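You operate a simulated robot arm through the tools that you are given. There is no shell and no other tool. Be economical: measure what you need, move in short steps, check, and stop when the job is done.

You are at the controls of a simulated two-armed robot. One attempt, no reset.

## Task
Take the cap off the soap bottle and lay it down on the parts table top. Put the black roller from the parts table top on the middle deck of the cart and the green roller on the parts table shelf. Take the hood clip and leave it on the first brown lower cubby from the bottom. Take the floor sign and put it on the spares table top. Screw the cap back on the resin bottle. Take the blue insole from the top of the low table and put it on the dryer shelf. Take the cap off the hardener bottle and lay it down on the supply table top. Put the orange dam ring from the spares table top on the spares table shelf. Take the pump bottle and leave it on the supply table shelf. Take the door stay on the spares table top and put it away on the spares table shelf. Take the teal cup on the spares table top and put it away on the top of the low table. Take the cap off the wash bottle and lay it down on the spares table top. Press the blow button two times. Take the lacquer dauber and put it on the spares table top. The order is free. Set down upright: roller, floor sign, pump bottle, teal cup, lacquer dauber.

It is judged by the outcome, as a careful person would: the job done as asked, and still so three seconds after it is handed in. It fails if anything else is knocked over, pushed out of place, dropped, spilled or broken. A push-on lid holds only when it is set on centred and level and pressed home; a screw cap is set on level and turned clockwise until tight.

## Robot
Two 7-joint arms with two-finger parallel grippers on one trunk, on a base that drives. Base frame: it is fixed to the floor where the robot stands at the start and does not move with it; the origin is under the middle of the robot, x ahead of it, y to its left, z up. Lengths are in m, angles in rad, forces in N, time in s.
The left shoulder is at the start at [0.06, 0.189, 1.228], the right one opposite. Each reaches about 0.794 m from its shoulder. Places, roughly: blow button [-5.3, -1.1, 0.5]; dam ring [-3.75, -1.25, 0.75]; door stay [-4, -1.25, 0.75]; dryer shelf [-6.2, 0.8, 0.4]; first brown lower cubby [-6.1, 3, 0.1]; floor sign [-3.5, 2, 0.25]; hardener bottle [-2.75, -1.25, 1]; hood clip (4x3x5 cm) [-3.2, 6.8, 0.3]; insole [-3, 1.75, 0.5]; lacquer dauber (6x4x7 cm) [-6.2, 0.7, 0.4]; middle deck of the cart [-1.3, -1.3, 0.5]; parts table shelf [0.6, 0.5, 0.4]; pump bottle [-4, -1.25, 0.5]; resin bottle [-3, 1.75, 0.5]; spares table shelf [-4.4, -1.3, 0.4]; spares table top [-4.4, -1.3, 0.8]; supply table shelf [-2.7, -1.3, 0.3]; teal cup (8x8x9 cm) [-4, -1.2, 0.9]; top of the low table [-2.9, 1.7, 0.5]; wash bottle [-4.75, -1.25, 1]. Payload 3.43 kg a hand.
The TCP of each hand is the grasp point between the finger pads, 0.03 m short of the fingertips. In the tool frame z runs along the fingers and y along their closing line. The gripper opens to 0.094 m. The fingers are 0.028 m wide and 0.01 m thick; the gripper's body (0.05 by 0.096 m) begins 0.055 m behind the TCP.
Orientation is told as [roll, pitch, yaw] about the base's x, y, z axes, in that order, counted from this pose: with the fingers straight down and closing along the base's y, the tool's x points along the base's -x, its y along +y and its z along -z.

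## Interface
- The arms move only by the tool jog_arm. It takes "left_moves", "right_moves" or both (then of equal length, played together; a hand with none holds still); each is a list of rows, each an object of numbers (a shift or turn left out is 0, a gripper value left out holds the last): "x", "y", "z": the shift along the tool's x, y, z in m; "wx", "wy", "wz": the turn, a rotation vector about the tool's x, y, z in rad; "gripper": the finger opening in m, from 0 to 0.094. In form: [{"x": .., "y": .., "z": .., "wx": .., "wy": .., "wz": .., "gripper": ..}, ...]. A call has 1 to 12 rows; each row is the pose to reach, as a shift and turn from the pose commanded when the call began, along the tool's axes at that moment. A row lasts 0.2 s, in which the tool goes at most 0.05 m and 0.15 rad; a call with a longer step from one row to the next is refused whole, and so is a gripper value outside its range. A pose out of reach is approached as far as the arm can. The call stops where the force on the tool passes 40 N (or 10 N more than at its start, if that is more) or the arm is blocked; 0.2 s more then pass. Each finger travels about 0.153 m/s and halts on what it meets, pressing with about 28 N; the grip force reading is that of the motor and also rises with nothing between the fingers. The clock runs only during rows and for 0.2 s after the last one: add rows that repeat a pose to give the fingers time. The reply holds the time, the measured pose of the TCP, the force on the tool along the base axes, the opening and the grip force, in the units named above and with some noise, with the torque about the TCP (base axes, N m) and any sound that the robot's microphone picked up, and new pictures: "pictures" is both (left out), scene, wrist or none (wrist: the cameras of the hands that moved).
- Cameras (640 x 400 px; columns grow to the right, rows downward): "scene" is now at [-0.0074, 0.0299, 1.7652]; the picture's right is [0.43, -0.90, 0.00], its down [-0.78, -0.38, -0.50] and it looks along [0.45, 0.22, -0.87] (base axes); focal length 264 px, centre (320, 200). "left" rides on the left gripper at [0.076, -0.014, -0.102] in its tool frame; the picture's right is [0.18, 0.98, 0.00], its down [-0.75, 0.14, -0.64] and it looks along [-0.63, 0.12, 0.77] (tool axes); focal length 243 px, centre (320, 200). "right" rides on the right gripper at [0.076, 0.014, -0.103] in its tool frame; the picture's right is [-0.18, 0.98, 0.00], its down [-0.75, -0.14, -0.64] and it looks along [-0.63, -0.12, 0.77] (tool axes); focal length 243 px, centre (320, 200). There is no depth. A picture from a camera that has moved, and an enlarged one, comes with that camera's place and axes in the base frame and with its lens. The place of the scene camera against the robot may be out by one fixed shift of up to 0.012 m in any direction.
- slide_trunk(by): slides the trunk up (or, below 0, down) by that many m; the arms and the scene camera ride with it, the base frame stays. It gives what a move gives, with no picture.
- roll_base(legs): drives the robot by 1 to 6 legs, each [ahead, left, turn to the left] in m, m and rad, along the robot's own axes; the way and the turn of a leg run together, so that a leg with both is an arc; at most 1.5 m and 3.142 rad a leg. The arms and the cameras ride along, it lands a little off, and it stops where it bumps. It gives what a move gives, and a new picture of the scene camera.
- pan_tilt(pan, tilt): turns the head with the scene camera to pan (to the left, within 1.501 rad either way) and tilt (down, from -0.506 to 1.204), counted from straight ahead of the robot. It gives what a move gives, and a new picture of the scene camera.
- close_up(camera, box): a new picture of the part [left, top, right, bottom] of that camera's present view, enlarged. The clock stands still meanwhile.
- sign_off(): hands the job in; it is judged then, once.

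Work in short steps. Places have to be worked out from the pictures, the camera data and where the tool is seen: move nearer, look again, correct. Check each grasp and each placing, and mend what went wrong. You have 577 turns and 360 pictures in all, those below and enlarged ones among them. Open the grippers and draw the arms clear of the work before you hand the job in, unless the task says otherwise.

The tools are called after "Call:" by a JSON object that holds its "name" and its "arguments". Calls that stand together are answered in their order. jog_arm: Moves the arms, as the interface text tells. Its arguments: {"type":"object","properties":{"left_moves":{"type":"array"},"right_moves":{"type":"array"},"pictures":{"type":"string","enum":["both","scene","wrist","none"]}},"required":[]} The other tools are called the same way: slide_trunk (by) slides the trunk up or down; roll_base (legs) drives the base; pan_tilt (pan, tilt) turns the head that bears the scene camera; close_up (camera, box) takes an enlarged picture of a part of a camera's view; sign_off () hands the job in.

At the start:

```text
time: 0.0
left_eef_pos: [0.3025, 0.2814, 1.2258]
left_ee_rot: [-0.001, 0.0, -0.001]
left_wrist_force: [0.2, -0.3, 0.3]
left_ft_torque: [0.0, 0.02, -0.02]
left_width: 0.0937
left_grasp_force: 0.0
right_eef_pos: [0.3412, -0.0734, 1.1724]
right_ee_rot: [-0.001, 0.002, 0.0]
right_wrist_force: [0.6, -0.5, 0.5]
right_ft_torque: [0.0, 0.01, 0.01]
right_width: 0.094
right_grasp_force: 0.0
trunk travel left (down, up): [-0.9, 0.09]
robot x, y, heading: [-0.0014, -0.0008, -0.0]
head pan, tilt: [0.447, 1.049]
```

scene: 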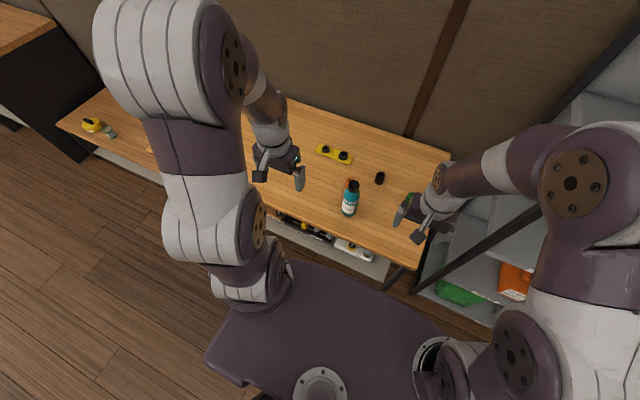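
right: 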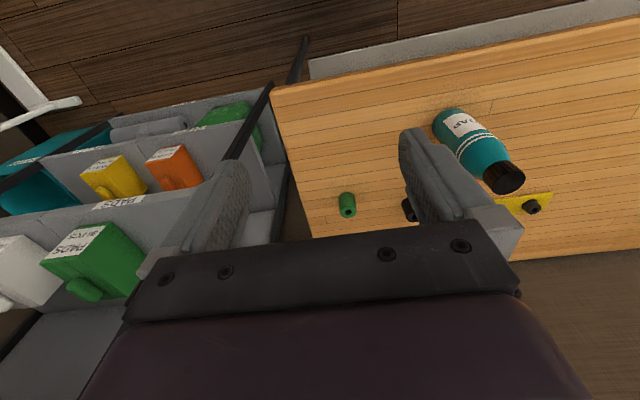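
left: 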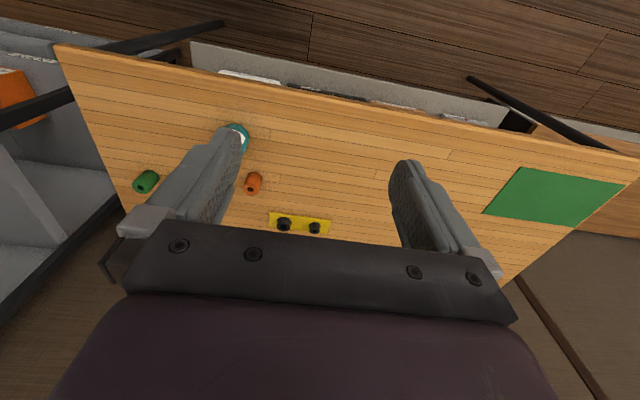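

The table is ahead, with the soap bottle near (0.52, 0.16) and its top at z≈0.96. I'll zoom in on the bottle and rollers.

Call:
{"name": "close_up", "arguments": {"camera": "scene", "box": [280, 130, 440, 230]}}

Call:
{"name": "close_up", "arguments": {"camera": "right", "box": [300, 80, 620, 280]}}

```text
4.00 times, centred on (360, 180) of scene
camera zoom: at [-0.0074, 0.0299, 1.7652], right [0.43, -0.9, 0.0], down [-0.78, -0.38, -0.5], along [0.45, 0.22, -0.87], focal length 1058 px, centre (160, 280)
```

zoom: 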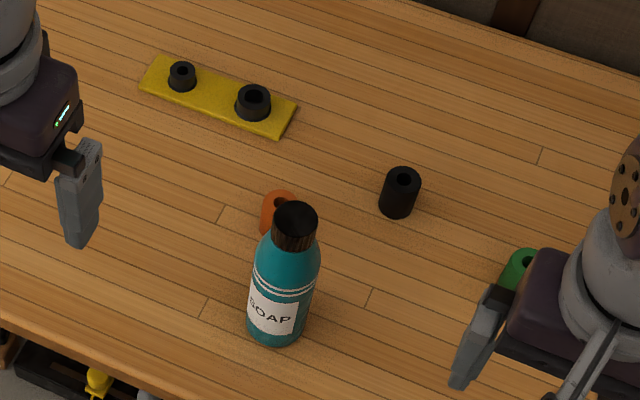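

```text
2.00 times, centred on (460, 180) of right
camera zoom: at [0.2655, -0.0596, 1.2737], right [0.18, 0.98, 0.0], down [0.75, -0.14, 0.64], along [0.63, -0.12, -0.77], focal length 485 px, centre (40, 240)
```

zoom: 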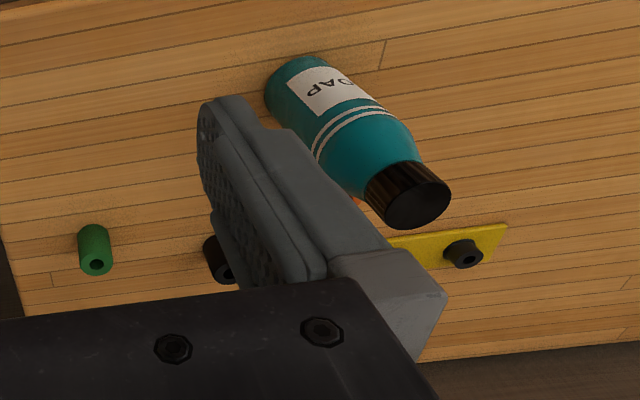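

The cap top triangulates to about (0.48, 0.142, 1.018). I'm moving the right hand above it to refine that estimate.

Call:
{"name": "jog_arm", "arguments": {"right_moves": [{"x": -0.023, "y": 0.036, "z": 0.012}, {"x": -0.047, "y": 0.072, "z": 0.023}, {"x": -0.07, "y": 0.108, "z": 0.035}, {"x": -0.093, "y": 0.144, "z": 0.047}, {"x": -0.117, "y": 0.18, "z": 0.058}, {"x": -0.14, "y": 0.215, "z": 0.07}, {"x": -0.14, "y": 0.215, "z": 0.07}]}}

```text
time: 1.6
left_eef_pos: [0.3033, 0.2812, 1.2247]
left_ee_rot: [0.001, 0.001, 0.001]
left_wrist_force: [-0.2, -1.0, -0.6]
left_ft_torque: [0.0, 0.0, 0.0]
left_width: 0.0939
left_grasp_force: 0.0
right_eef_pos: [0.4815, 0.1402, 1.1026]
right_ee_rot: [0.0, 0.0, 0.0]
right_wrist_force: [0.0, -0.3, -0.3]
right_ft_torque: [0.01, -0.02, -0.02]
right_width: 0.0941
right_grasp_force: 0.1
trunk travel left (down, up): [-0.9, 0.09]
robot x, y, heading: [-0.0013, -0.0032, 0.0]
head pan, tilt: [0.447, 1.049]
camera scene: at [-0.008, 0.0292, 1.7652], right [0.43, -0.9, 0.0], down [-0.78, -0.37, -0.5], along [0.45, 0.22, -0.87], focal length 264 px, centre (320, 200)
camera right: at [0.4047, 0.1548, 1.2035], right [0.18, 0.98, 0.0], down [0.75, -0.14, 0.64], along [0.63, -0.12, -0.77], focal length 243 px, centre (320, 200)
```

scene: 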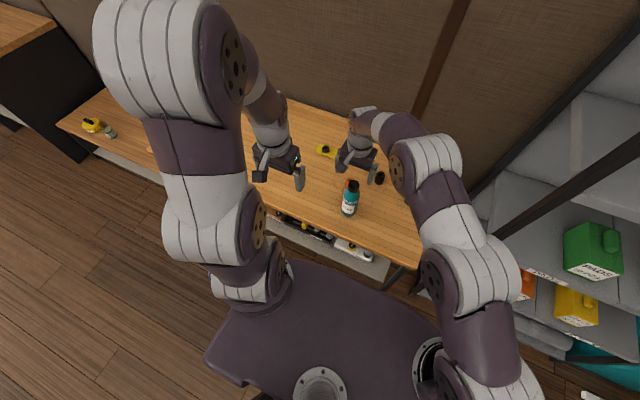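
right: 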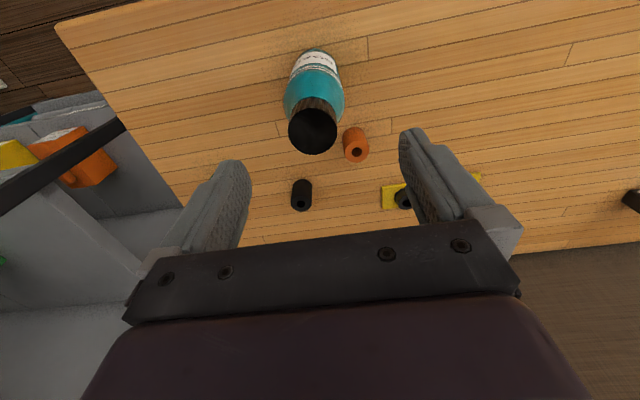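

The cap now looks to be near (0.489, 0.134, 1.01). I'm lowering to just above it for another look, and swinging the left hand around at the same time.

Call:
{"name": "jog_arm", "arguments": {"right_moves": [{"x": -0.004, "y": -0.003, "z": 0.025}, {"x": -0.0075, "y": -0.006, "z": 0.045}, {"x": -0.0075, "y": -0.006, "z": 0.045}, {"x": -0.0075, "y": -0.006, "z": 0.045}, {"x": -0.0075, "y": -0.006, "z": 0.045}, {"x": -0.0075, "y": -0.006, "z": 0.045}], "left_moves": [{"wz": 0.14, "z": 0.03, "y": 0.02}, {"wz": 0.28, "z": 0.06, "y": 0.04}, {"wz": 0.42, "z": 0.09, "y": 0.04}, {"wz": 0.56, "z": 0.12, "y": 0.04}, {"wz": 0.7, "z": 0.15, "y": 0.04}, {"wz": 0.785, "z": 0.16, "y": 0.04}], "pictures": "wrist"}}

```text
time: 3.0
left_eef_pos: [0.3028, 0.3209, 1.0646]
left_ee_rot: [0.001, 0.002, -0.787]
left_wrist_force: [0.0, 0.1, 0.7]
left_ft_torque: [-0.05, -0.03, -0.02]
left_width: 0.094
left_grasp_force: 0.0
right_eef_pos: [0.488, 0.134, 1.0563]
right_ee_rot: [0.002, -0.001, -0.001]
right_wrist_force: [0.5, -0.1, 0.3]
right_ft_torque: [0.0, -0.07, 0.0]
right_width: 0.0938
right_grasp_force: 0.1
trunk travel left (down, up): [-0.9, 0.09]
robot x, y, heading: [0.0003, 0.0019, 0.002]
head pan, tilt: [0.447, 1.049]
camera right: at [0.4122, 0.1487, 1.1588], right [0.18, 0.98, 0.0], down [0.75, -0.14, 0.64], along [0.63, -0.12, -0.77], focal length 243 px, centre (320, 200)
camera left: at [0.2387, 0.3659, 1.1675], right [0.57, 0.82, 0.0], down [0.63, -0.43, 0.64], along [0.53, -0.36, -0.77], focal length 243 px, centre (320, 200)
```

right: 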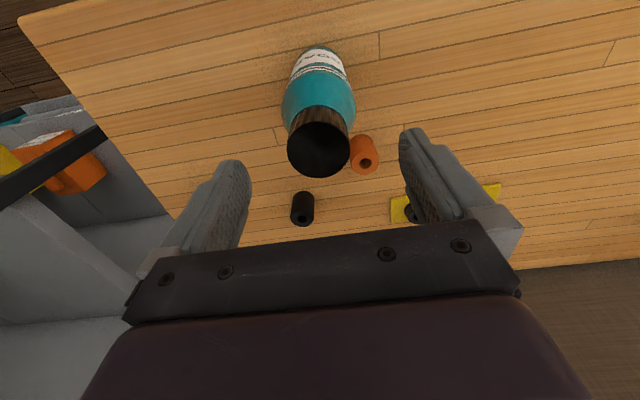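
left: 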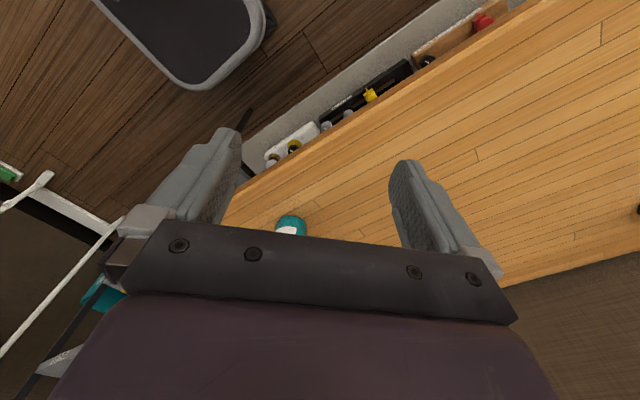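

The cap sits centred under the right hand. Next I tilt the left hand to 30° below horizontal, at standoff from the bottle.

Call:
{"name": "jog_arm", "arguments": {"left_moves": [{"wy": -0.15, "x": -0.02}, {"wy": -0.3, "x": -0.04, "z": 0.01}, {"wy": -0.45, "x": -0.06, "z": 0.03}, {"wy": -0.6, "x": -0.085, "z": 0.05}, {"wy": -0.75, "x": -0.11, "z": 0.07}, {"wy": -0.9, "x": -0.135, "z": 0.09}, {"wy": -1.047, "x": -0.16, "z": 0.105}, {"wy": -1.047, "x": -0.16, "z": 0.105}]}}

```text
time: 4.8
left_eef_pos: [0.4041, 0.2189, 0.97]
left_ee_rot: [0.002, -0.95, -0.785]
left_wrist_force: [0.0, -0.1, 0.6]
left_ft_torque: [-0.01, 0.03, 0.03]
left_width: 0.0939
left_grasp_force: 0.1
left hand out of reach, approached as far as the arm can: row 7, 8
right_eef_pos: [0.4881, 0.1345, 1.0581]
right_ee_rot: [0.0, 0.001, 0.001]
right_wrist_force: [0.1, -0.1, 0.7]
right_ft_torque: [-0.01, 0.0, 0.0]
right_width: 0.0941
right_grasp_force: 0.0
trunk travel left (down, up): [-0.9, 0.09]
robot x, y, heading: [0.0004, -0.0009, -0.003]
head pan, tilt: [0.447, 1.049]
camera scene: at [-0.008, 0.0297, 1.7652], right [0.43, -0.9, 0.0], down [-0.78, -0.38, -0.5], along [0.45, 0.22, -0.87], focal length 264 px, centre (320, 200)
camera left: at [0.3035, 0.3011, 0.9674], right [0.62, 0.77, -0.15], down [0.04, 0.16, 0.99], along [0.78, -0.62, 0.07], focal length 243 px, centre (320, 200)
```

scene: 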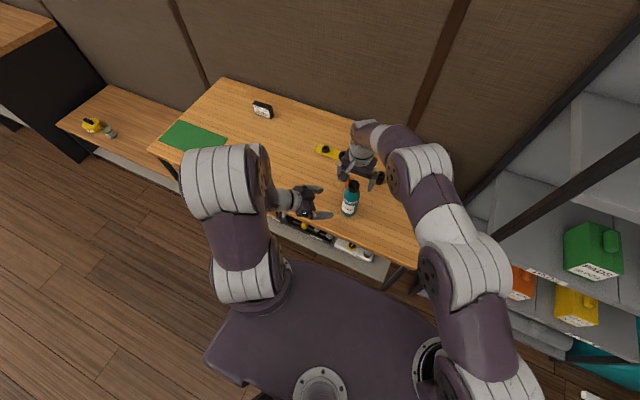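
left: 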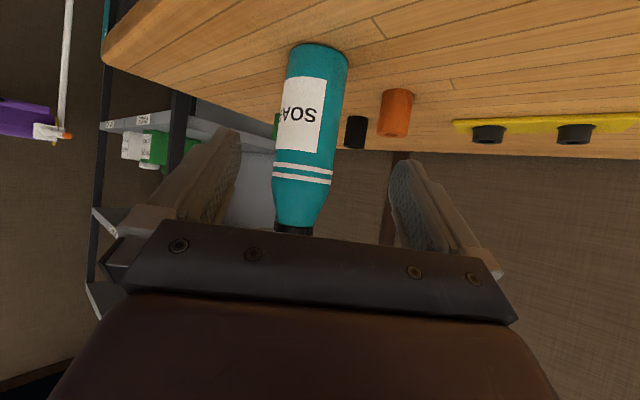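

The left hand is nearly lined up with the bottle, whose base is at z≈0.84. I'm advancing along the fingers.

Call:
{"name": "jog_arm", "arguments": {"left_moves": [{"z": 0.025}, {"z": 0.05}, {"z": 0.075}, {"z": 0.09}, {"z": 0.09}], "pictures": "wrist"}}

```text
time: 6.0
left_eef_pos: [0.4558, 0.1693, 0.9174]
left_ee_rot: [0.001, -0.95, -0.786]
left_wrist_force: [0.0, 0.4, 0.5]
left_ft_torque: [0.01, 0.0, 0.01]
left_width: 0.0941
left_grasp_force: 0.1
right_eef_pos: [0.4876, 0.1356, 1.0572]
right_ee_rot: [0.0, 0.0, 0.0]
right_wrist_force: [1.4, 0.3, 0.1]
right_ft_torque: [0.0, -0.02, -0.02]
right_width: 0.0937
right_grasp_force: 0.1
trunk travel left (down, up): [-0.9, 0.09]
robot x, y, heading: [0.0009, 0.0009, -0.001]
head pan, tilt: [0.447, 1.049]
camera left: at [0.355, 0.2499, 0.9157], right [0.62, 0.77, -0.15], down [0.04, 0.16, 0.99], along [0.78, -0.62, 0.07], focal length 243 px, centre (320, 200)
```

left: 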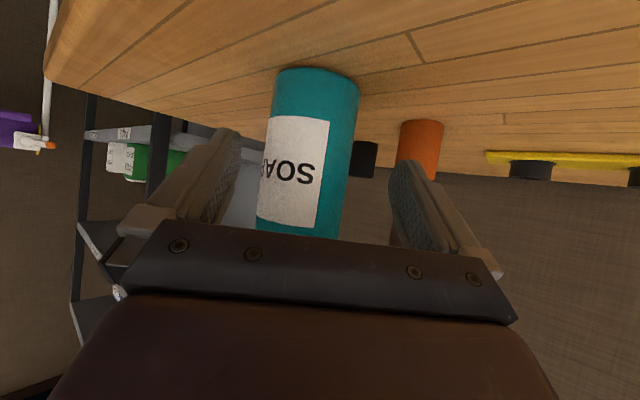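

The commanded pose followed the actual one. I move the last 4.5 cm to the bottle axis and close gently.

Call:
{"name": "jog_arm", "arguments": {"left_moves": [{"z": 0.02, "x": -0.008, "y": -0.003}, {"z": 0.0438, "x": -0.0165, "y": -0.004}, {"z": 0.0438, "x": -0.0165, "y": -0.004}, {"z": 0.0438, "x": -0.0165, "y": -0.004, "gripper": 0.07}, {"z": 0.0438, "x": -0.0165, "y": -0.004, "gripper": 0.04}, {"z": 0.0438, "x": -0.0165, "y": -0.004, "gripper": 0.04}]}}

```text
time: 7.4
left_eef_pos: [0.4843, 0.1361, 0.9056]
left_ee_rot: [-0.001, -0.951, -0.784]
left_wrist_force: [0.1, 0.0, 0.1]
left_ft_torque: [-0.02, 0.02, -0.01]
left_width: 0.0589
left_grasp_force: 28.2
right_eef_pos: [0.4881, 0.1363, 1.0575]
right_ee_rot: [0.0, 0.0, -0.001]
right_wrist_force: [-0.2, 0.5, -0.3]
right_ft_torque: [0.0, 0.01, 0.0]
right_width: 0.094
right_grasp_force: 0.1
trunk travel left (down, up): [-0.9, 0.09]
robot x, y, heading: [0.0008, -0.0, -0.0]
head pan, tilt: [0.447, 1.049]
camera scene: at [-0.0071, 0.03, 1.7651], right [0.43, -0.9, 0.0], down [-0.78, -0.38, -0.5], along [0.45, 0.22, -0.87], focal length 264 px, centre (320, 200)
camera left: at [0.3845, 0.2155, 0.9034], right [0.62, 0.77, -0.15], down [0.04, 0.16, 0.99], along [0.78, -0.62, 0.07], focal length 243 px, centre (320, 200)
```

scene: 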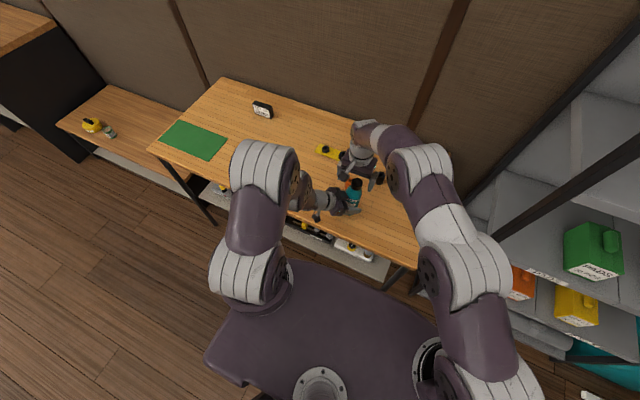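
left: 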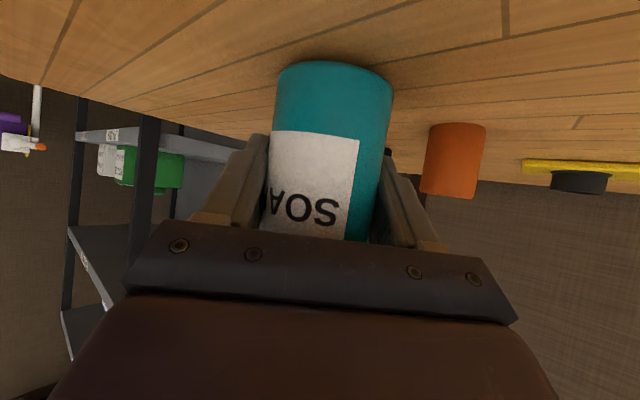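

The bottle is held, at a width of 0.059. I pre-rotate the right hand clockwise, lower it over the cap and close.

Call:
{"name": "jog_arm", "arguments": {"right_moves": [{"wz": 0.15}, {"wz": 0.3}, {"wz": 0.45}, {"wz": 0.6}, {"wz": 0.75}, {"wz": 0.9}, {"wz": 1.05}, {"wz": 1.2}, {"wz": 1.2, "z": 0.025}, {"wz": 1.2, "z": 0.025, "gripper": 0.06}, {"wz": 1.2, "z": 0.025, "gripper": 0.02}, {"wz": 1.2, "z": 0.025, "gripper": 0.02}], "pictures": "both"}}

```text
time: 10.0
left_eef_pos: [0.4844, 0.1338, 0.9049]
left_ee_rot: [-0.001, -0.95, -0.784]
left_wrist_force: [-2.9, -2.6, -0.1]
left_ft_torque: [0.29, -0.29, 0.24]
left_width: 0.0589
left_grasp_force: 27.6
right_eef_pos: [0.4896, 0.136, 1.0318]
right_ee_rot: [-0.001, -0.001, -1.202]
right_wrist_force: [2.3, 1.8, 0.0]
right_ft_torque: [0.04, -0.03, -0.27]
right_width: 0.0414
right_grasp_force: 28.0
trunk travel left (down, up): [-0.9, 0.09]
robot x, y, heading: [0.0015, -0.0015, -0.001]
head pan, tilt: [0.447, 1.049]
camera scene: at [-0.0069, 0.03, 1.7651], right [0.43, -0.9, 0.0], down [-0.78, -0.38, -0.5], along [0.45, 0.22, -0.87], focal length 264 px, centre (320, 200)
camera right: at [0.4753, 0.2118, 1.1334], right [0.98, 0.18, 0.0], down [0.14, -0.75, 0.64], along [0.12, -0.63, -0.77], focal length 243 px, centre (320, 200)
```

scene: 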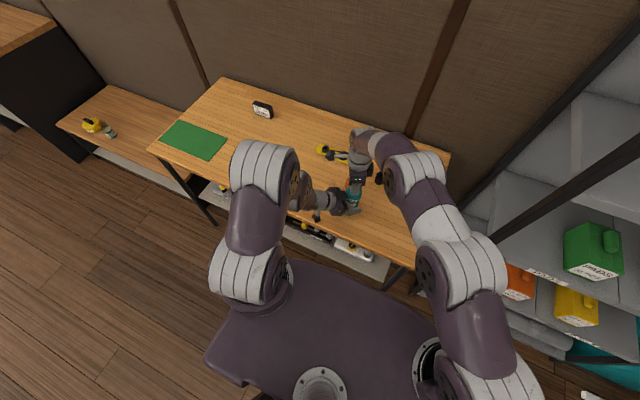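
right: 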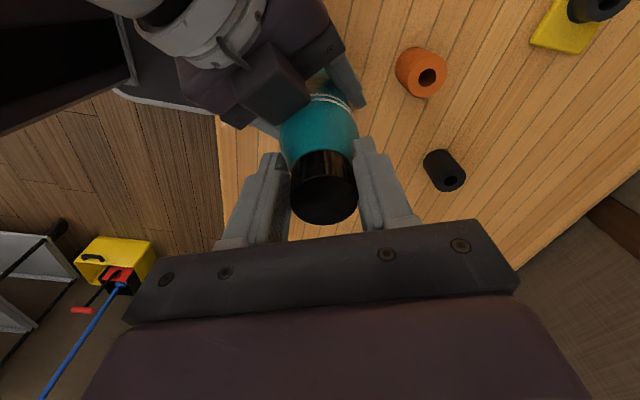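

The cap is gripped at 0.041. I turn it counter-clockwise.

Call:
{"name": "jog_arm", "arguments": {"right_moves": [{"wz": -0.15}, {"wz": -0.3}, {"wz": -0.45}, {"wz": -0.6}, {"wz": -0.75}, {"wz": -0.9}, {"wz": -1.05}, {"wz": -1.2}, {"wz": -1.35}, {"wz": -1.5}, {"wz": -1.65}, {"wz": -1.8}], "pictures": "wrist"}}

```text
time: 12.6
left_eef_pos: [0.4841, 0.1348, 0.9058]
left_ee_rot: [-0.001, -0.949, -0.782]
left_wrist_force: [-3.2, 25.0, 2.9]
left_ft_torque: [-1.31, -0.7, 0.65]
left_width: 0.06
left_grasp_force: 27.7
right_eef_pos: [0.4885, 0.1354, 1.0318]
right_ee_rot: [-0.002, -0.002, 0.603]
right_wrist_force: [5.6, -19.8, 9.1]
right_ft_torque: [-0.69, -0.15, -0.47]
right_width: 0.0404
right_grasp_force: 27.8
trunk travel left (down, up): [-0.9, 0.09]
robot x, y, heading: [-0.0027, 0.0018, -0.001]
head pan, tilt: [0.447, 1.049]
camera right: at [0.4176, 0.1037, 1.134], right [-0.41, 0.91, 0.0], down [0.7, 0.31, 0.64], along [0.59, 0.26, -0.77], focal length 243 px, centre (320, 200)
```

right: 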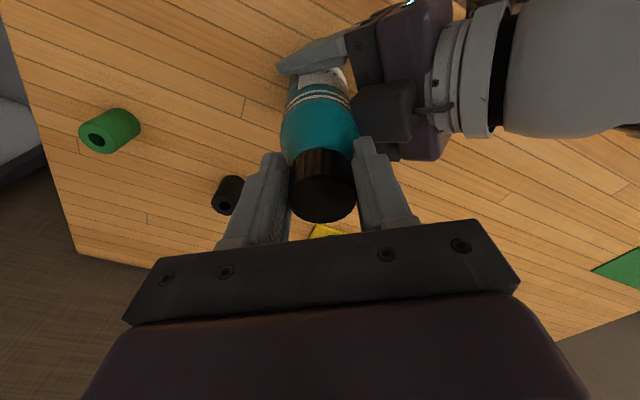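

There's upward force on the right hand, which suggests the thread is working. I check that the bottle did not turn in the left hand.

Call:
{"name": "close_up", "arguments": {"camera": "left", "box": [200, 40, 440, 240]}}

```text
2.00 times, centred on (320, 140) of left
camera zoom: at [0.3832, 0.216, 0.9038], right [0.62, 0.77, -0.15], down [0.04, 0.16, 0.99], along [0.78, -0.62, 0.07], focal length 485 px, centre (320, 320)
```

zoom: 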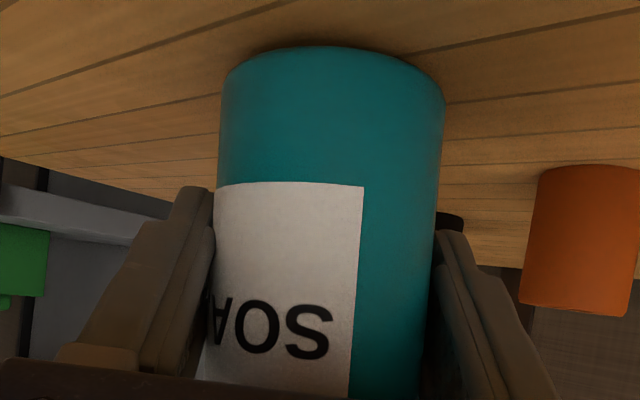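

The bottle slipped only about 0.3 rad, so the cap is turning. I keep turning with a slight rise.

Call:
{"name": "jog_arm", "arguments": {"right_moves": [{"wz": -0.15, "z": -0.001}, {"wz": -0.3, "z": -0.001}, {"wz": -0.45, "z": -0.001}, {"wz": -0.6, "z": -0.002}, {"wz": -0.75, "z": -0.002}, {"wz": -0.9, "z": -0.002}, {"wz": -1.05, "z": -0.003}, {"wz": -1.2, "z": -0.003}, {"wz": -1.35, "z": -0.003}, {"wz": -1.5, "z": -0.003}], "pictures": "none"}}

Call:
{"name": "close_up", "arguments": {"camera": "left", "box": [200, 40, 440, 240]}}

```text
time: 13.7
left_eef_pos: [0.484, 0.1335, 0.9056]
left_ee_rot: [0.0, -0.95, -0.784]
left_wrist_force: [-5.2, 6.1, 7.1]
left_ft_torque: [-0.41, -0.23, 0.18]
left_width: 0.06
left_grasp_force: 28.2
right_eef_pos: [0.4897, 0.1349, 1.0357]
right_ee_rot: [-0.006, -0.005, 1.218]
right_wrist_force: [2.5, -3.5, 0.3]
right_ft_torque: [0.28, -0.17, -0.05]
right_width: 0.04
right_grasp_force: 18.2
trunk travel left (down, up): [-0.9, 0.09]
robot x, y, heading: [0.0029, 0.0021, -0.001]
head pan, tilt: [0.447, 1.049]
stopped in row 5 (left hand): the force on the tool passed its limit (the readings are from after the stop); the commanded pose is now the measured one
```

```text
2.00 times, centred on (320, 140) of left
camera zoom: at [0.3829, 0.2154, 0.9035], right [0.62, 0.77, -0.15], down [0.04, 0.16, 0.99], along [0.78, -0.62, 0.07], focal length 485 px, centre (320, 320)
```

zoom: 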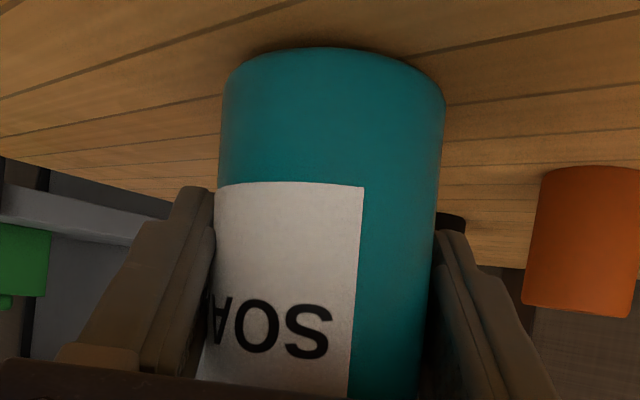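

The bottle stays put. I test whether the cap is free with a small lift.

Call:
{"name": "jog_arm", "arguments": {"right_moves": [{"z": -0.004}, {"z": -0.008}, {"z": -0.012}], "pictures": "wrist"}}

```text
time: 14.5
left_eef_pos: [0.4851, 0.1326, 0.9061]
left_ee_rot: [-0.001, -0.95, -0.788]
left_wrist_force: [-10.1, 4.3, 22.3]
left_ft_torque: [-0.84, -1.19, 0.04]
left_width: 0.0595
left_grasp_force: 27.6
right_eef_pos: [0.4893, 0.1345, 1.0448]
right_ee_rot: [-0.002, 0.002, 1.216]
right_wrist_force: [11.0, -3.4, -24.1]
right_ft_torque: [0.28, -0.3, -0.03]
right_width: 0.033
right_grasp_force: 28.2
trunk travel left (down, up): [-0.9, 0.09]
robot x, y, heading: [-0.0019, -0.001, -0.004]
head pan, tilt: [0.447, 1.049]
camera right: at [0.4498, 0.0676, 1.1464], right [-0.86, 0.51, 0.0], down [0.39, 0.66, 0.64], along [0.33, 0.55, -0.77], focal length 243 px, centre (320, 200)
```

right: 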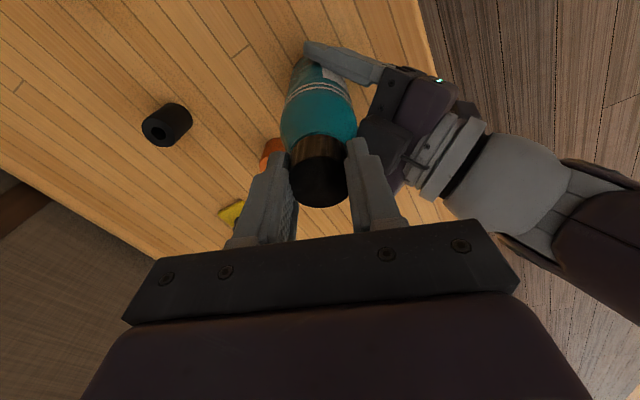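

The cap is still threaded and my fingers slid up it. I open, rotate back and regrip lower.

Call:
{"name": "jog_arm", "arguments": {"right_moves": [{"gripper": 0.08}, {"gripper": 0.08, "wz": 0.15}, {"wz": 0.3}, {"wz": 0.45}, {"wz": 0.6}, {"wz": 0.75}, {"wz": 0.9}, {"wz": 1.05}, {"wz": 1.2}, {"wz": 1.35}, {"wz": 1.5}, {"wz": 1.65}], "pictures": "none"}}

Call:
{"name": "jog_arm", "arguments": {"right_moves": [{"wz": 0.15}, {"wz": 0.3}, {"wz": 0.45}, {"wz": 0.6}, {"wz": 0.75}, {"wz": 0.9}, {"wz": 0.97}, {"wz": 0.97, "z": 0.027}, {"wz": 0.97, "z": 0.027, "gripper": 0.05}, {"wz": 0.97, "z": 0.027, "gripper": 0.02}, {"wz": 0.97, "z": 0.027, "gripper": 0.02}], "pictures": "wrist"}}

```text
time: 17.1
left_eef_pos: [0.4852, 0.1329, 0.9052]
left_ee_rot: [-0.001, -0.948, -0.785]
left_wrist_force: [0.6, 0.8, 0.3]
left_ft_torque: [0.02, 0.01, 0.03]
left_width: 0.059
left_grasp_force: 27.8
right_eef_pos: [0.4913, 0.1351, 1.0474]
right_ee_rot: [0.003, -0.004, -0.437]
right_wrist_force: [-0.4, 0.0, -0.1]
right_ft_torque: [0.0, -0.01, -0.03]
right_width: 0.0801
right_grasp_force: 0.0
trunk travel left (down, up): [-0.9, 0.09]
robot x, y, heading: [-0.0027, -0.0052, -0.001]
head pan, tilt: [0.447, 1.049]
```

```text
time: 19.5
left_eef_pos: [0.4824, 0.1338, 0.9053]
left_ee_rot: [-0.001, -0.947, -0.785]
left_wrist_force: [8.3, -0.9, -6.1]
left_ft_torque: [0.12, 0.6, 0.32]
left_width: 0.0593
left_grasp_force: 28.4
right_eef_pos: [0.4901, 0.1351, 1.0199]
right_ee_rot: [0.003, 0.001, -1.404]
right_wrist_force: [-8.3, 1.6, 6.1]
right_ft_torque: [-0.04, 0.32, -0.33]
right_width: 0.0455
right_grasp_force: 28.0
trunk travel left (down, up): [-0.9, 0.09]
robot x, y, heading: [0.0025, -0.002, 0.001]
head pan, tilt: [0.447, 1.049]
camera right: at [0.4919, 0.2128, 1.1216], right [1.0, -0.02, 0.0], down [-0.02, -0.77, 0.64], along [-0.01, -0.64, -0.77], focal length 243 px, centre (320, 200)
```

right: 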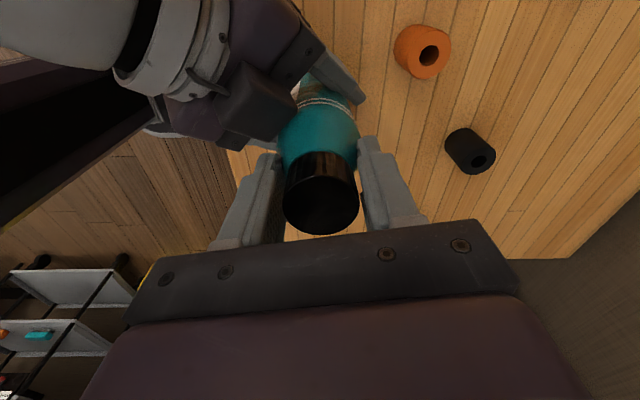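

A width of 0.0455 suggests the tips are on the bottle shoulder. I regrip 6 mm higher.

Call:
{"name": "jog_arm", "arguments": {"right_moves": [{"gripper": 0.07}, {"z": -0.006, "gripper": 0.07}, {"z": -0.006, "gripper": 0.03}, {"z": -0.006, "gripper": 0.02}, {"z": -0.006, "gripper": 0.02}], "pictures": "none"}}

```text
time: 20.7
left_eef_pos: [0.4834, 0.1333, 0.904]
left_ee_rot: [0.0, -0.948, -0.785]
left_wrist_force: [0.7, 0.2, 0.4]
left_ft_torque: [0.04, 0.07, 0.07]
left_width: 0.0591
left_grasp_force: 27.9
right_eef_pos: [0.4906, 0.1352, 1.0252]
right_ee_rot: [0.003, -0.001, -1.404]
right_wrist_force: [-0.1, 0.4, 0.0]
right_ft_torque: [0.01, -0.02, -0.09]
right_width: 0.0433
right_grasp_force: 28.2
trunk travel left (down, up): [-0.9, 0.09]
robot x, y, heading: [0.0014, 0.0008, 0.002]
head pan, tilt: [0.447, 1.049]
```

That's a clean grip. I turn counter-clockwise again with a small rise.

Call:
{"name": "jog_arm", "arguments": {"right_moves": [{"wz": -0.15}, {"wz": -0.3}, {"wz": -0.45}, {"wz": -0.6}, {"wz": -0.75, "z": -0.001}, {"wz": -0.9, "z": -0.001}, {"wz": -1.05, "z": -0.001}, {"wz": -1.2, "z": -0.001}, {"wz": -1.35, "z": -0.001}, {"wz": -1.5, "z": -0.001}, {"wz": -1.65, "z": -0.001}, {"wz": -1.8, "z": -0.001}], "pictures": "none"}}

Call:
{"name": "jog_arm", "arguments": {"right_moves": [{"wz": -0.15}, {"wz": -0.3}, {"wz": -0.45, "z": -0.001}, {"wz": -0.6, "z": -0.001}, {"wz": -0.75, "z": -0.001}, {"wz": -0.9, "z": -0.001}, {"wz": -1.05, "z": -0.001}, {"wz": -1.2, "z": -0.001}], "pictures": "wrist"}}

```text
time: 23.3
left_eef_pos: [0.4834, 0.1346, 0.9056]
left_ee_rot: [0.0, -0.949, -0.787]
left_wrist_force: [0.4, 17.1, 1.2]
left_ft_torque: [-0.75, -0.37, 0.35]
left_width: 0.0596
left_grasp_force: 27.7
right_eef_pos: [0.4893, 0.1342, 1.0268]
right_ee_rot: [-0.003, -0.007, 0.399]
right_wrist_force: [2.2, -14.0, 8.1]
right_ft_torque: [-0.55, -0.1, -0.27]
right_width: 0.0426
right_grasp_force: 27.9
trunk travel left (down, up): [-0.9, 0.09]
robot x, y, heading: [-0.0047, 0.0001, -0.003]
head pan, tilt: [0.447, 1.049]
```

```text
time: 25.1
left_eef_pos: [0.4824, 0.1341, 0.9054]
left_ee_rot: [-0.002, -0.949, -0.787]
left_wrist_force: [7.8, -4.6, -3.1]
left_ft_torque: [0.26, 0.31, 0.41]
left_width: 0.0595
left_grasp_force: 28.0
right_eef_pos: [0.4894, 0.1349, 1.0299]
right_ee_rot: [-0.005, -0.002, 1.599]
right_wrist_force: [-6.1, 3.5, 16.3]
right_ft_torque: [0.28, 0.34, -0.47]
right_width: 0.0427
right_grasp_force: 28.2
trunk travel left (down, up): [-0.9, 0.09]
robot x, y, heading: [-0.0007, -0.0028, 0.002]
head pan, tilt: [0.447, 1.049]
camera right: at [0.4772, 0.0582, 1.1296], right [-0.99, 0.16, 0.0], down [0.12, 0.76, 0.64], along [0.1, 0.64, -0.76], focal length 243 px, centre (320, 200)
```

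right: 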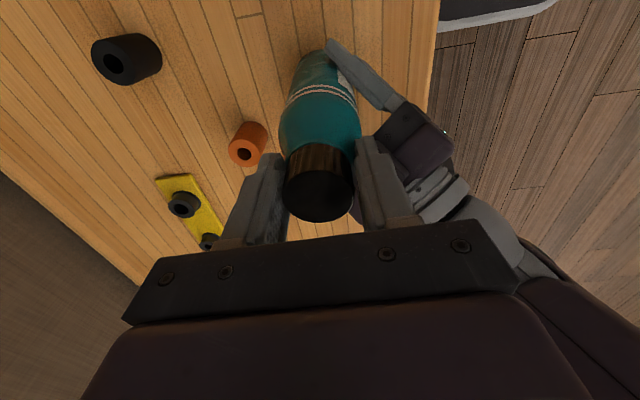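

The cap has turned about 5 rad in total and pushes up with 16 N. I turn a bit more while rising, then test the lift.

Call:
{"name": "jog_arm", "arguments": {"right_moves": [{"wz": -0.15, "z": -0.001}, {"wz": -0.3, "z": -0.001}, {"wz": -0.45, "z": -0.002}, {"wz": -0.6, "z": -0.002}, {"wz": -0.75, "z": -0.003}, {"wz": -0.9, "z": -0.003}, {"wz": -0.9, "z": -0.006}, {"wz": -0.9, "z": -0.01}], "pictures": "wrist"}}

```text
time: 26.9
left_eef_pos: [0.4833, 0.133, 0.9062]
left_ee_rot: [0.0, -0.948, -0.787]
left_wrist_force: [-3.2, 0.0, 5.2]
left_ft_torque: [0.23, -0.33, 0.04]
left_width: 0.0593
left_grasp_force: 28.0
right_eef_pos: [0.4898, 0.1341, 1.0365]
right_ee_rot: [-0.002, 0.001, 2.498]
right_wrist_force: [1.4, 1.5, -8.0]
right_ft_torque: [-0.03, 0.02, -0.06]
right_width: 0.0391
right_grasp_force: 27.9
trunk travel left (down, up): [-0.9, 0.09]
robot x, y, heading: [0.0034, -0.0011, 0.001]
head pan, tilt: [0.447, 1.049]
camera right: at [0.5423, 0.0775, 1.1383], right [-0.74, -0.68, 0.0], down [-0.52, 0.57, 0.64], along [-0.43, 0.47, -0.77], focal length 243 px, centre (320, 200)
```

right: 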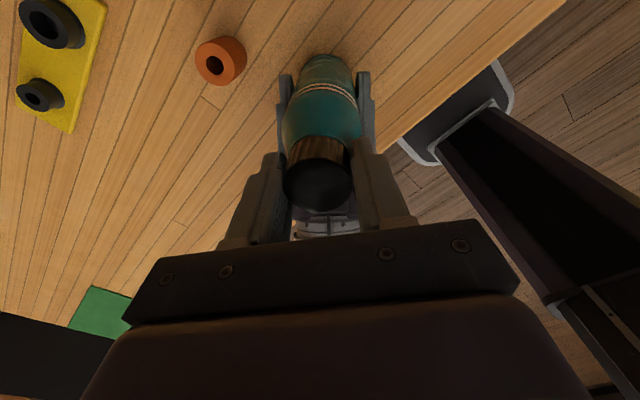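

Forces are low and yaw 2.5 is reachable. I lift another 12 mm to see whether it comes free.

Call:
{"name": "jog_arm", "arguments": {"right_moves": [{"z": -0.004}, {"z": -0.008}, {"z": -0.012}, {"z": -0.012}], "pictures": "wrist"}}

```text
time: 27.9
left_eef_pos: [0.4862, 0.1334, 0.905]
left_ee_rot: [0.002, -0.952, -0.787]
left_wrist_force: [1.0, 2.9, 24.7]
left_ft_torque: [-0.29, -0.12, 0.0]
left_width: 0.0592
left_grasp_force: 28.1
right_eef_pos: [0.4885, 0.1343, 1.0476]
right_ee_rot: [-0.001, 0.003, 2.495]
right_wrist_force: [-0.2, -2.9, -26.7]
right_ft_torque: [-0.11, 0.06, 0.0]
right_width: 0.0329
right_grasp_force: 28.1
trunk travel left (down, up): [-0.9, 0.09]
robot x, y, heading: [-0.0028, 0.0012, 0.003]
head pan, tilt: [0.447, 1.049]
camera right: at [0.5422, 0.0773, 1.1496], right [-0.74, -0.67, 0.0], down [-0.52, 0.57, 0.64], along [-0.43, 0.47, -0.77], focal length 243 px, centre (320, 200)
```

right: 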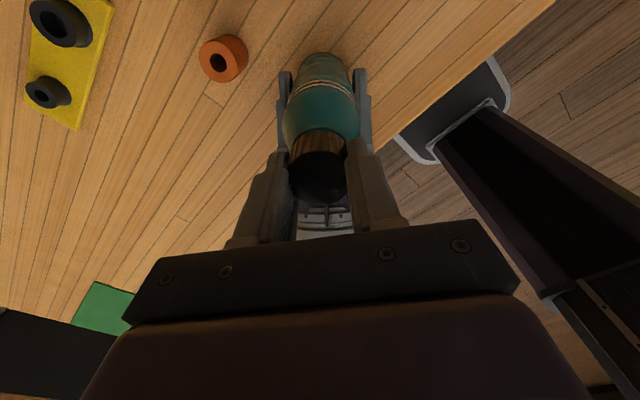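

The fingers slid up again, so more turns are needed. I rotate back to the far clockwise end for a long stroke, then regrip lower.

Call:
{"name": "jog_arm", "arguments": {"right_moves": [{"gripper": 0.08}, {"gripper": 0.08, "wz": 0.15}, {"wz": 0.3}, {"wz": 0.45}, {"wz": 0.6}, {"wz": 0.75}, {"wz": 0.9}, {"wz": 1.05}, {"wz": 1.2}, {"wz": 1.35}, {"wz": 1.5}, {"wz": 1.65}], "pictures": "none"}}

Call:
{"name": "jog_arm", "arguments": {"right_moves": [{"wz": 0.15}, {"wz": 0.3}, {"wz": 0.45}, {"wz": 0.6}, {"wz": 0.75}, {"wz": 0.9}, {"wz": 1.05}, {"wz": 1.2}, {"wz": 1.35}, {"wz": 1.5}, {"wz": 1.65}, {"wz": 1.8}], "pictures": "none"}}

Call:
{"name": "jog_arm", "arguments": {"right_moves": [{"wz": 0.15}, {"wz": 0.3}, {"wz": 0.45}, {"wz": 0.6}, {"wz": 0.75}, {"wz": 0.9}, {"wz": 1.05}, {"wz": 1.05, "z": 0.022}, {"wz": 1.05, "z": 0.022, "gripper": 0.05}, {"wz": 1.05, "z": 0.022, "gripper": 0.02}, {"wz": 1.05, "z": 0.022, "gripper": 0.02}], "pictures": "wrist"}}

```text
time: 30.5
left_eef_pos: [0.4839, 0.133, 0.9042]
left_ee_rot: [-0.002, -0.948, -0.785]
left_wrist_force: [-0.7, -0.4, -2.5]
left_ft_torque: [0.04, 0.01, 0.01]
left_width: 0.0591
left_grasp_force: 27.8
right_eef_pos: [0.4896, 0.1355, 1.0506]
right_ee_rot: [-0.002, -0.004, 0.844]
right_wrist_force: [-0.4, 0.4, -0.3]
right_ft_torque: [0.01, 0.03, 0.0]
right_width: 0.08
right_grasp_force: 0.0
trunk travel left (down, up): [-0.9, 0.09]
robot x, y, heading: [0.001, -0.0017, -0.0]
head pan, tilt: [0.447, 1.049]
```

```text
time: 33.1
left_eef_pos: [0.484, 0.134, 0.9047]
left_ee_rot: [-0.003, -0.948, -0.786]
left_wrist_force: [-0.2, -0.3, -2.3]
left_ft_torque: [0.02, -0.03, 0.0]
left_width: 0.059
left_grasp_force: 28.1
right_eef_pos: [0.4905, 0.1355, 1.0496]
right_ee_rot: [0.005, -0.003, -0.958]
right_wrist_force: [0.3, -0.2, 0.7]
right_ft_torque: [0.0, 0.0, 0.03]
right_width: 0.0798
right_grasp_force: 0.1
trunk travel left (down, up): [-0.9, 0.09]
robot x, y, heading: [-0.0021, -0.0052, 0.002]
head pan, tilt: [0.447, 1.049]
```

```text
time: 35.5
left_eef_pos: [0.4839, 0.1339, 0.9047]
left_ee_rot: [-0.001, -0.947, -0.784]
left_wrist_force: [2.7, -2.9, -2.8]
left_ft_torque: [0.14, 0.16, 0.28]
left_width: 0.0591
left_grasp_force: 28.4
right_eef_pos: [0.4905, 0.1346, 1.028]
right_ee_rot: [0.003, 0.004, -2.004]
right_wrist_force: [-2.5, 2.8, 0.7]
right_ft_torque: [0.14, 0.12, -0.3]
right_width: 0.0446
right_grasp_force: 28.1
trunk travel left (down, up): [-0.9, 0.09]
robot x, y, heading: [-0.0029, -0.0006, -0.001]
head pan, tilt: [0.447, 1.049]
camera right: at [0.5357, 0.198, 1.1295], right [0.81, -0.58, 0.0], down [-0.45, -0.63, 0.64], along [-0.37, -0.52, -0.77], focal length 243 px, centre (320, 200)
```

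right: 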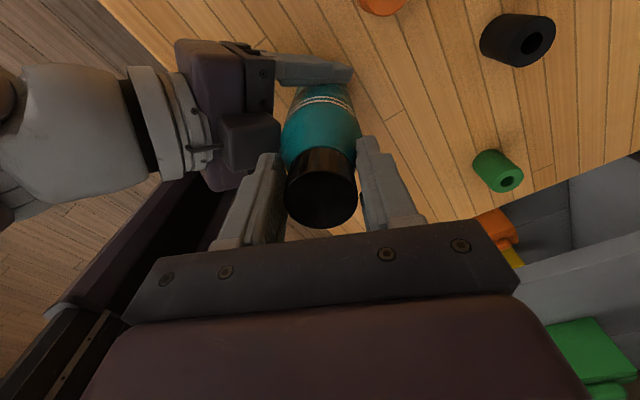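

Now a long counter-clockwise stroke with a slight rise.

Call:
{"name": "jog_arm", "arguments": {"right_moves": [{"wz": -0.15}, {"wz": -0.3}, {"wz": -0.45}, {"wz": -0.6}, {"wz": -0.75, "z": -0.001}, {"wz": -0.9, "z": -0.001}, {"wz": -1.05, "z": -0.001}, {"wz": -1.2, "z": -0.001}, {"wz": -1.35, "z": -0.001}, {"wz": -1.5, "z": -0.001}, {"wz": -1.65, "z": -0.002}, {"wz": -1.8, "z": -0.002}], "pictures": "none"}}

Call:
{"name": "jog_arm", "arguments": {"right_moves": [{"wz": -0.15}, {"wz": -0.3}, {"wz": -0.45}, {"wz": -0.6}, {"wz": -0.75, "z": -0.001}, {"wz": -0.9, "z": -0.001}, {"wz": -1.05, "z": -0.001}, {"wz": -1.2, "z": -0.001}, {"wz": -1.35, "z": -0.001}, {"wz": -1.5, "z": -0.001}, {"wz": -1.65, "z": -0.002}, {"wz": -1.8, "z": -0.002}], "pictures": "none"}}

Call:
{"name": "close_up", "arguments": {"camera": "left", "box": [200, 40, 440, 240]}}

```text
time: 38.1
left_eef_pos: [0.484, 0.134, 0.906]
left_ee_rot: [-0.001, -0.95, -0.787]
left_wrist_force: [1.4, 5.5, -8.8]
left_ft_torque: [-0.48, -0.12, 0.57]
left_width: 0.0595
left_grasp_force: 27.8
right_eef_pos: [0.4898, 0.1346, 1.0282]
right_ee_rot: [0.0, -0.003, -0.202]
right_wrist_force: [-0.1, -6.2, 8.0]
right_ft_torque: [-0.26, 0.17, -0.59]
right_width: 0.042
right_grasp_force: 27.6
trunk travel left (down, up): [-0.9, 0.09]
robot x, y, heading: [-0.0001, -0.0012, 0.001]
head pan, tilt: [0.447, 1.049]
```

```text
time: 40.7
left_eef_pos: [0.4839, 0.1322, 0.9051]
left_ee_rot: [0.0, -0.95, -0.787]
left_wrist_force: [4.2, -2.0, 1.6]
left_ft_torque: [0.16, 0.14, 0.46]
left_width: 0.0594
left_grasp_force: 27.8
right_eef_pos: [0.4893, 0.1347, 1.0322]
right_ee_rot: [-0.006, -0.002, 1.6]
right_wrist_force: [-3.1, 0.7, 10.3]
right_ft_torque: [0.15, 0.09, -0.44]
right_width: 0.041
right_grasp_force: 27.8
trunk travel left (down, up): [-0.9, 0.09]
robot x, y, heading: [-0.0019, 0.0004, -0.0]
head pan, tilt: [0.447, 1.049]
```

```text
2.00 times, centred on (320, 140) of left
camera zoom: at [0.3828, 0.2148, 0.9035], right [0.62, 0.77, -0.15], down [0.04, 0.16, 0.99], along [0.78, -0.62, 0.07], focal length 485 px, centre (320, 320)
```

zoom: 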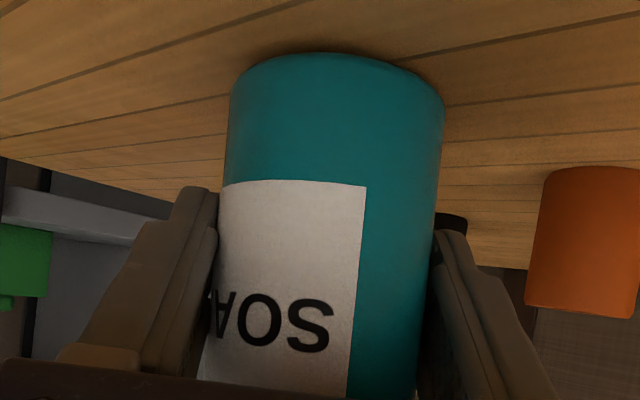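

The torque is steady at about -0.5 N m. I look at the cap to see whether a gap is opening.

Call:
{"name": "close_up", "arguments": {"camera": "right", "box": [240, 60, 400, 240]}}

```text
2.22 times, centred on (320, 150) of right
camera zoom: at [0.4772, 0.058, 1.1331], right [-0.99, 0.16, 0.0], down [0.12, 0.76, 0.64], along [0.1, 0.64, -0.77], focal length 539 px, centre (320, 311)
```

zoom: 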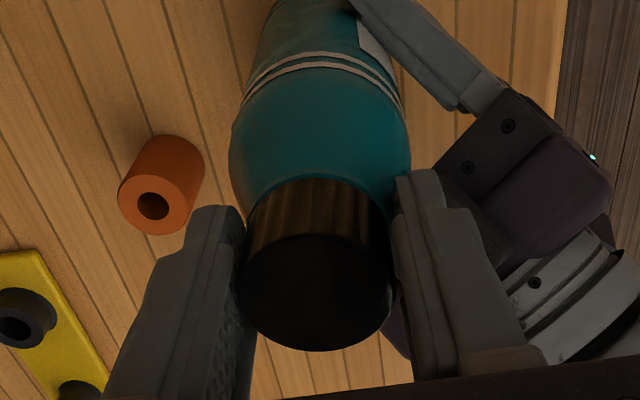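

There's no clear gap yet. I continue turning to the limit with more rise, keeping mild upward pull.

Call:
{"name": "jog_arm", "arguments": {"right_moves": [{"wz": -0.15, "z": -0.001}, {"wz": -0.3, "z": -0.002}, {"wz": -0.45, "z": -0.003}, {"wz": -0.6, "z": -0.004}, {"wz": -0.75, "z": -0.005}, {"wz": -0.9, "z": -0.006}, {"wz": -1.0, "z": -0.006}], "pictures": "none"}}

Call:
{"name": "close_up", "arguments": {"camera": "right", "box": [240, 60, 400, 240]}}

```text
time: 42.3
left_eef_pos: [0.4822, 0.1332, 0.9057]
left_ee_rot: [0.0, -0.949, -0.786]
left_wrist_force: [3.8, 2.3, -3.1]
left_ft_torque: [-0.39, 0.1, 0.45]
left_width: 0.0596
left_grasp_force: 28.1
right_eef_pos: [0.4908, 0.1341, 1.0375]
right_ee_rot: [-0.003, 0.005, 2.598]
right_wrist_force: [-4.9, -5.4, 9.5]
right_ft_torque: [-0.18, 0.39, -0.43]
right_width: 0.0381
right_grasp_force: 28.1
trunk travel left (down, up): [-0.9, 0.09]
robot x, y, heading: [0.0002, 0.0019, -0.001]
head pan, tilt: [0.447, 1.049]
```

```text
2.22 times, centred on (320, 150) of right
camera zoom: at [0.5474, 0.0828, 1.1399], right [-0.67, -0.75, 0.0], down [-0.58, 0.51, 0.64], along [-0.48, 0.43, -0.77], focal length 539 px, centre (320, 311)
```

zoom: 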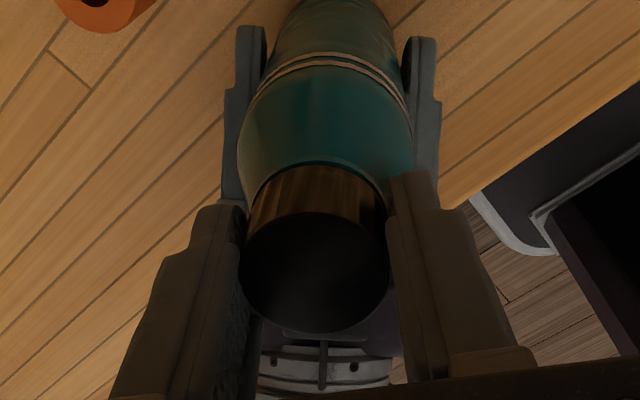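

It's unclear whether the cap is turning or slipping. I release and go back to the earlier viewing pose (z=1.056, yaw 0) to compare cap heights.

Call:
{"name": "jog_arm", "arguments": {"right_moves": [{"gripper": 0.08}, {"gripper": 0.094, "wz": 0.15, "z": -0.01}, {"wz": 0.3, "z": -0.019}, {"wz": 0.45, "z": -0.019}, {"wz": 0.6, "z": -0.019}, {"wz": 0.75, "z": -0.019}, {"wz": 0.9, "z": -0.019}, {"wz": 1.05, "z": -0.019}, {"wz": 1.2, "z": -0.019}, {"wz": 1.35, "z": -0.019}, {"wz": 1.5, "z": -0.019}, {"wz": 1.65, "z": -0.019}], "pictures": "none"}}

Call:
{"name": "jog_arm", "arguments": {"right_moves": [{"wz": 0.15}, {"wz": 0.3}, {"wz": 0.45}, {"wz": 0.6}, {"wz": 0.75}, {"wz": 0.9}, {"wz": 0.948}, {"wz": 0.948}], "pictures": "wrist"}}

```text
time: 44.9
left_eef_pos: [0.4828, 0.1334, 0.9052]
left_ee_rot: [-0.001, -0.948, -0.787]
left_wrist_force: [-1.9, 0.0, 3.2]
left_ft_torque: [0.04, 0.04, 0.03]
left_width: 0.0595
left_grasp_force: 28.1
right_eef_pos: [0.4895, 0.1345, 1.0574]
right_ee_rot: [-0.003, -0.004, 0.945]
right_wrist_force: [0.1, -0.2, -0.3]
right_ft_torque: [0.03, 0.02, -0.01]
right_width: 0.0939
right_grasp_force: 0.1
trunk travel left (down, up): [-0.9, 0.09]
robot x, y, heading: [-0.0011, -0.0005, -0.001]
head pan, tilt: [0.447, 1.049]
```

```text
time: 46.7
left_eef_pos: [0.4848, 0.1337, 0.9047]
left_ee_rot: [-0.002, -0.949, -0.786]
left_wrist_force: [-1.1, 0.5, 3.7]
left_ft_torque: [0.08, -0.02, 0.03]
left_width: 0.0595
left_grasp_force: 27.9
right_eef_pos: [0.4895, 0.1356, 1.0564]
right_ee_rot: [0.002, -0.004, -0.004]
right_wrist_force: [-0.2, 0.1, -0.2]
right_ft_torque: [-0.03, 0.02, -0.01]
right_width: 0.0939
right_grasp_force: 0.0
trunk travel left (down, up): [-0.9, 0.09]
robot x, y, heading: [0.0047, -0.0017, -0.004]
head pan, tilt: [0.447, 1.049]
camera right: at [0.4135, 0.1494, 1.1578], right [0.19, 0.98, 0.0], down [0.75, -0.14, 0.65], along [0.63, -0.12, -0.76], focal length 243 px, centre (320, 200)
```

right: 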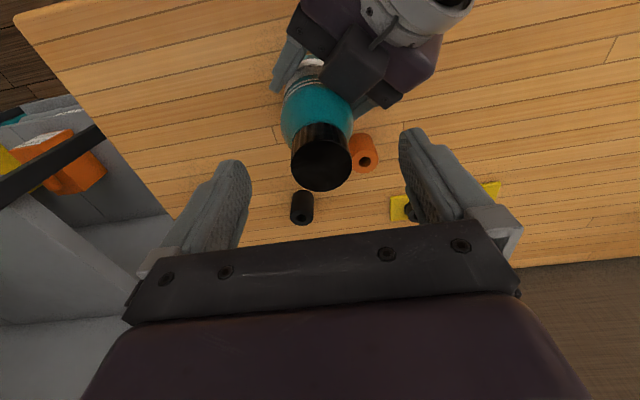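

The cap appears higher than before, row 162 against 150. Zooming in.

Call:
{"name": "close_up", "arguments": {"camera": "right", "box": [260, 50, 400, 210]}}

```text
2.50 times, centred on (330, 130) of right
camera zoom: at [0.4135, 0.1494, 1.1578], right [0.19, 0.98, 0.0], down [0.75, -0.14, 0.65], along [0.63, -0.12, -0.76], focal length 606 px, centre (295, 375)
```

zoom: 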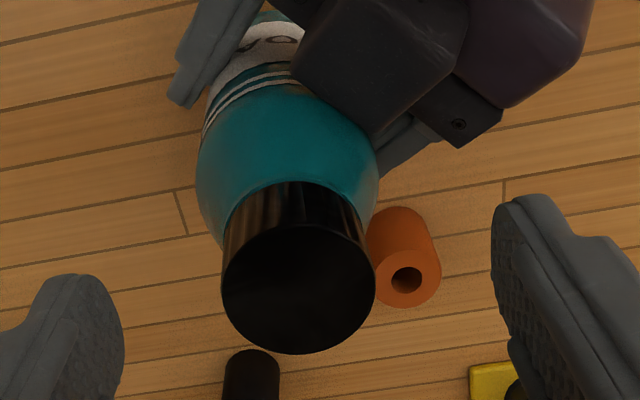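

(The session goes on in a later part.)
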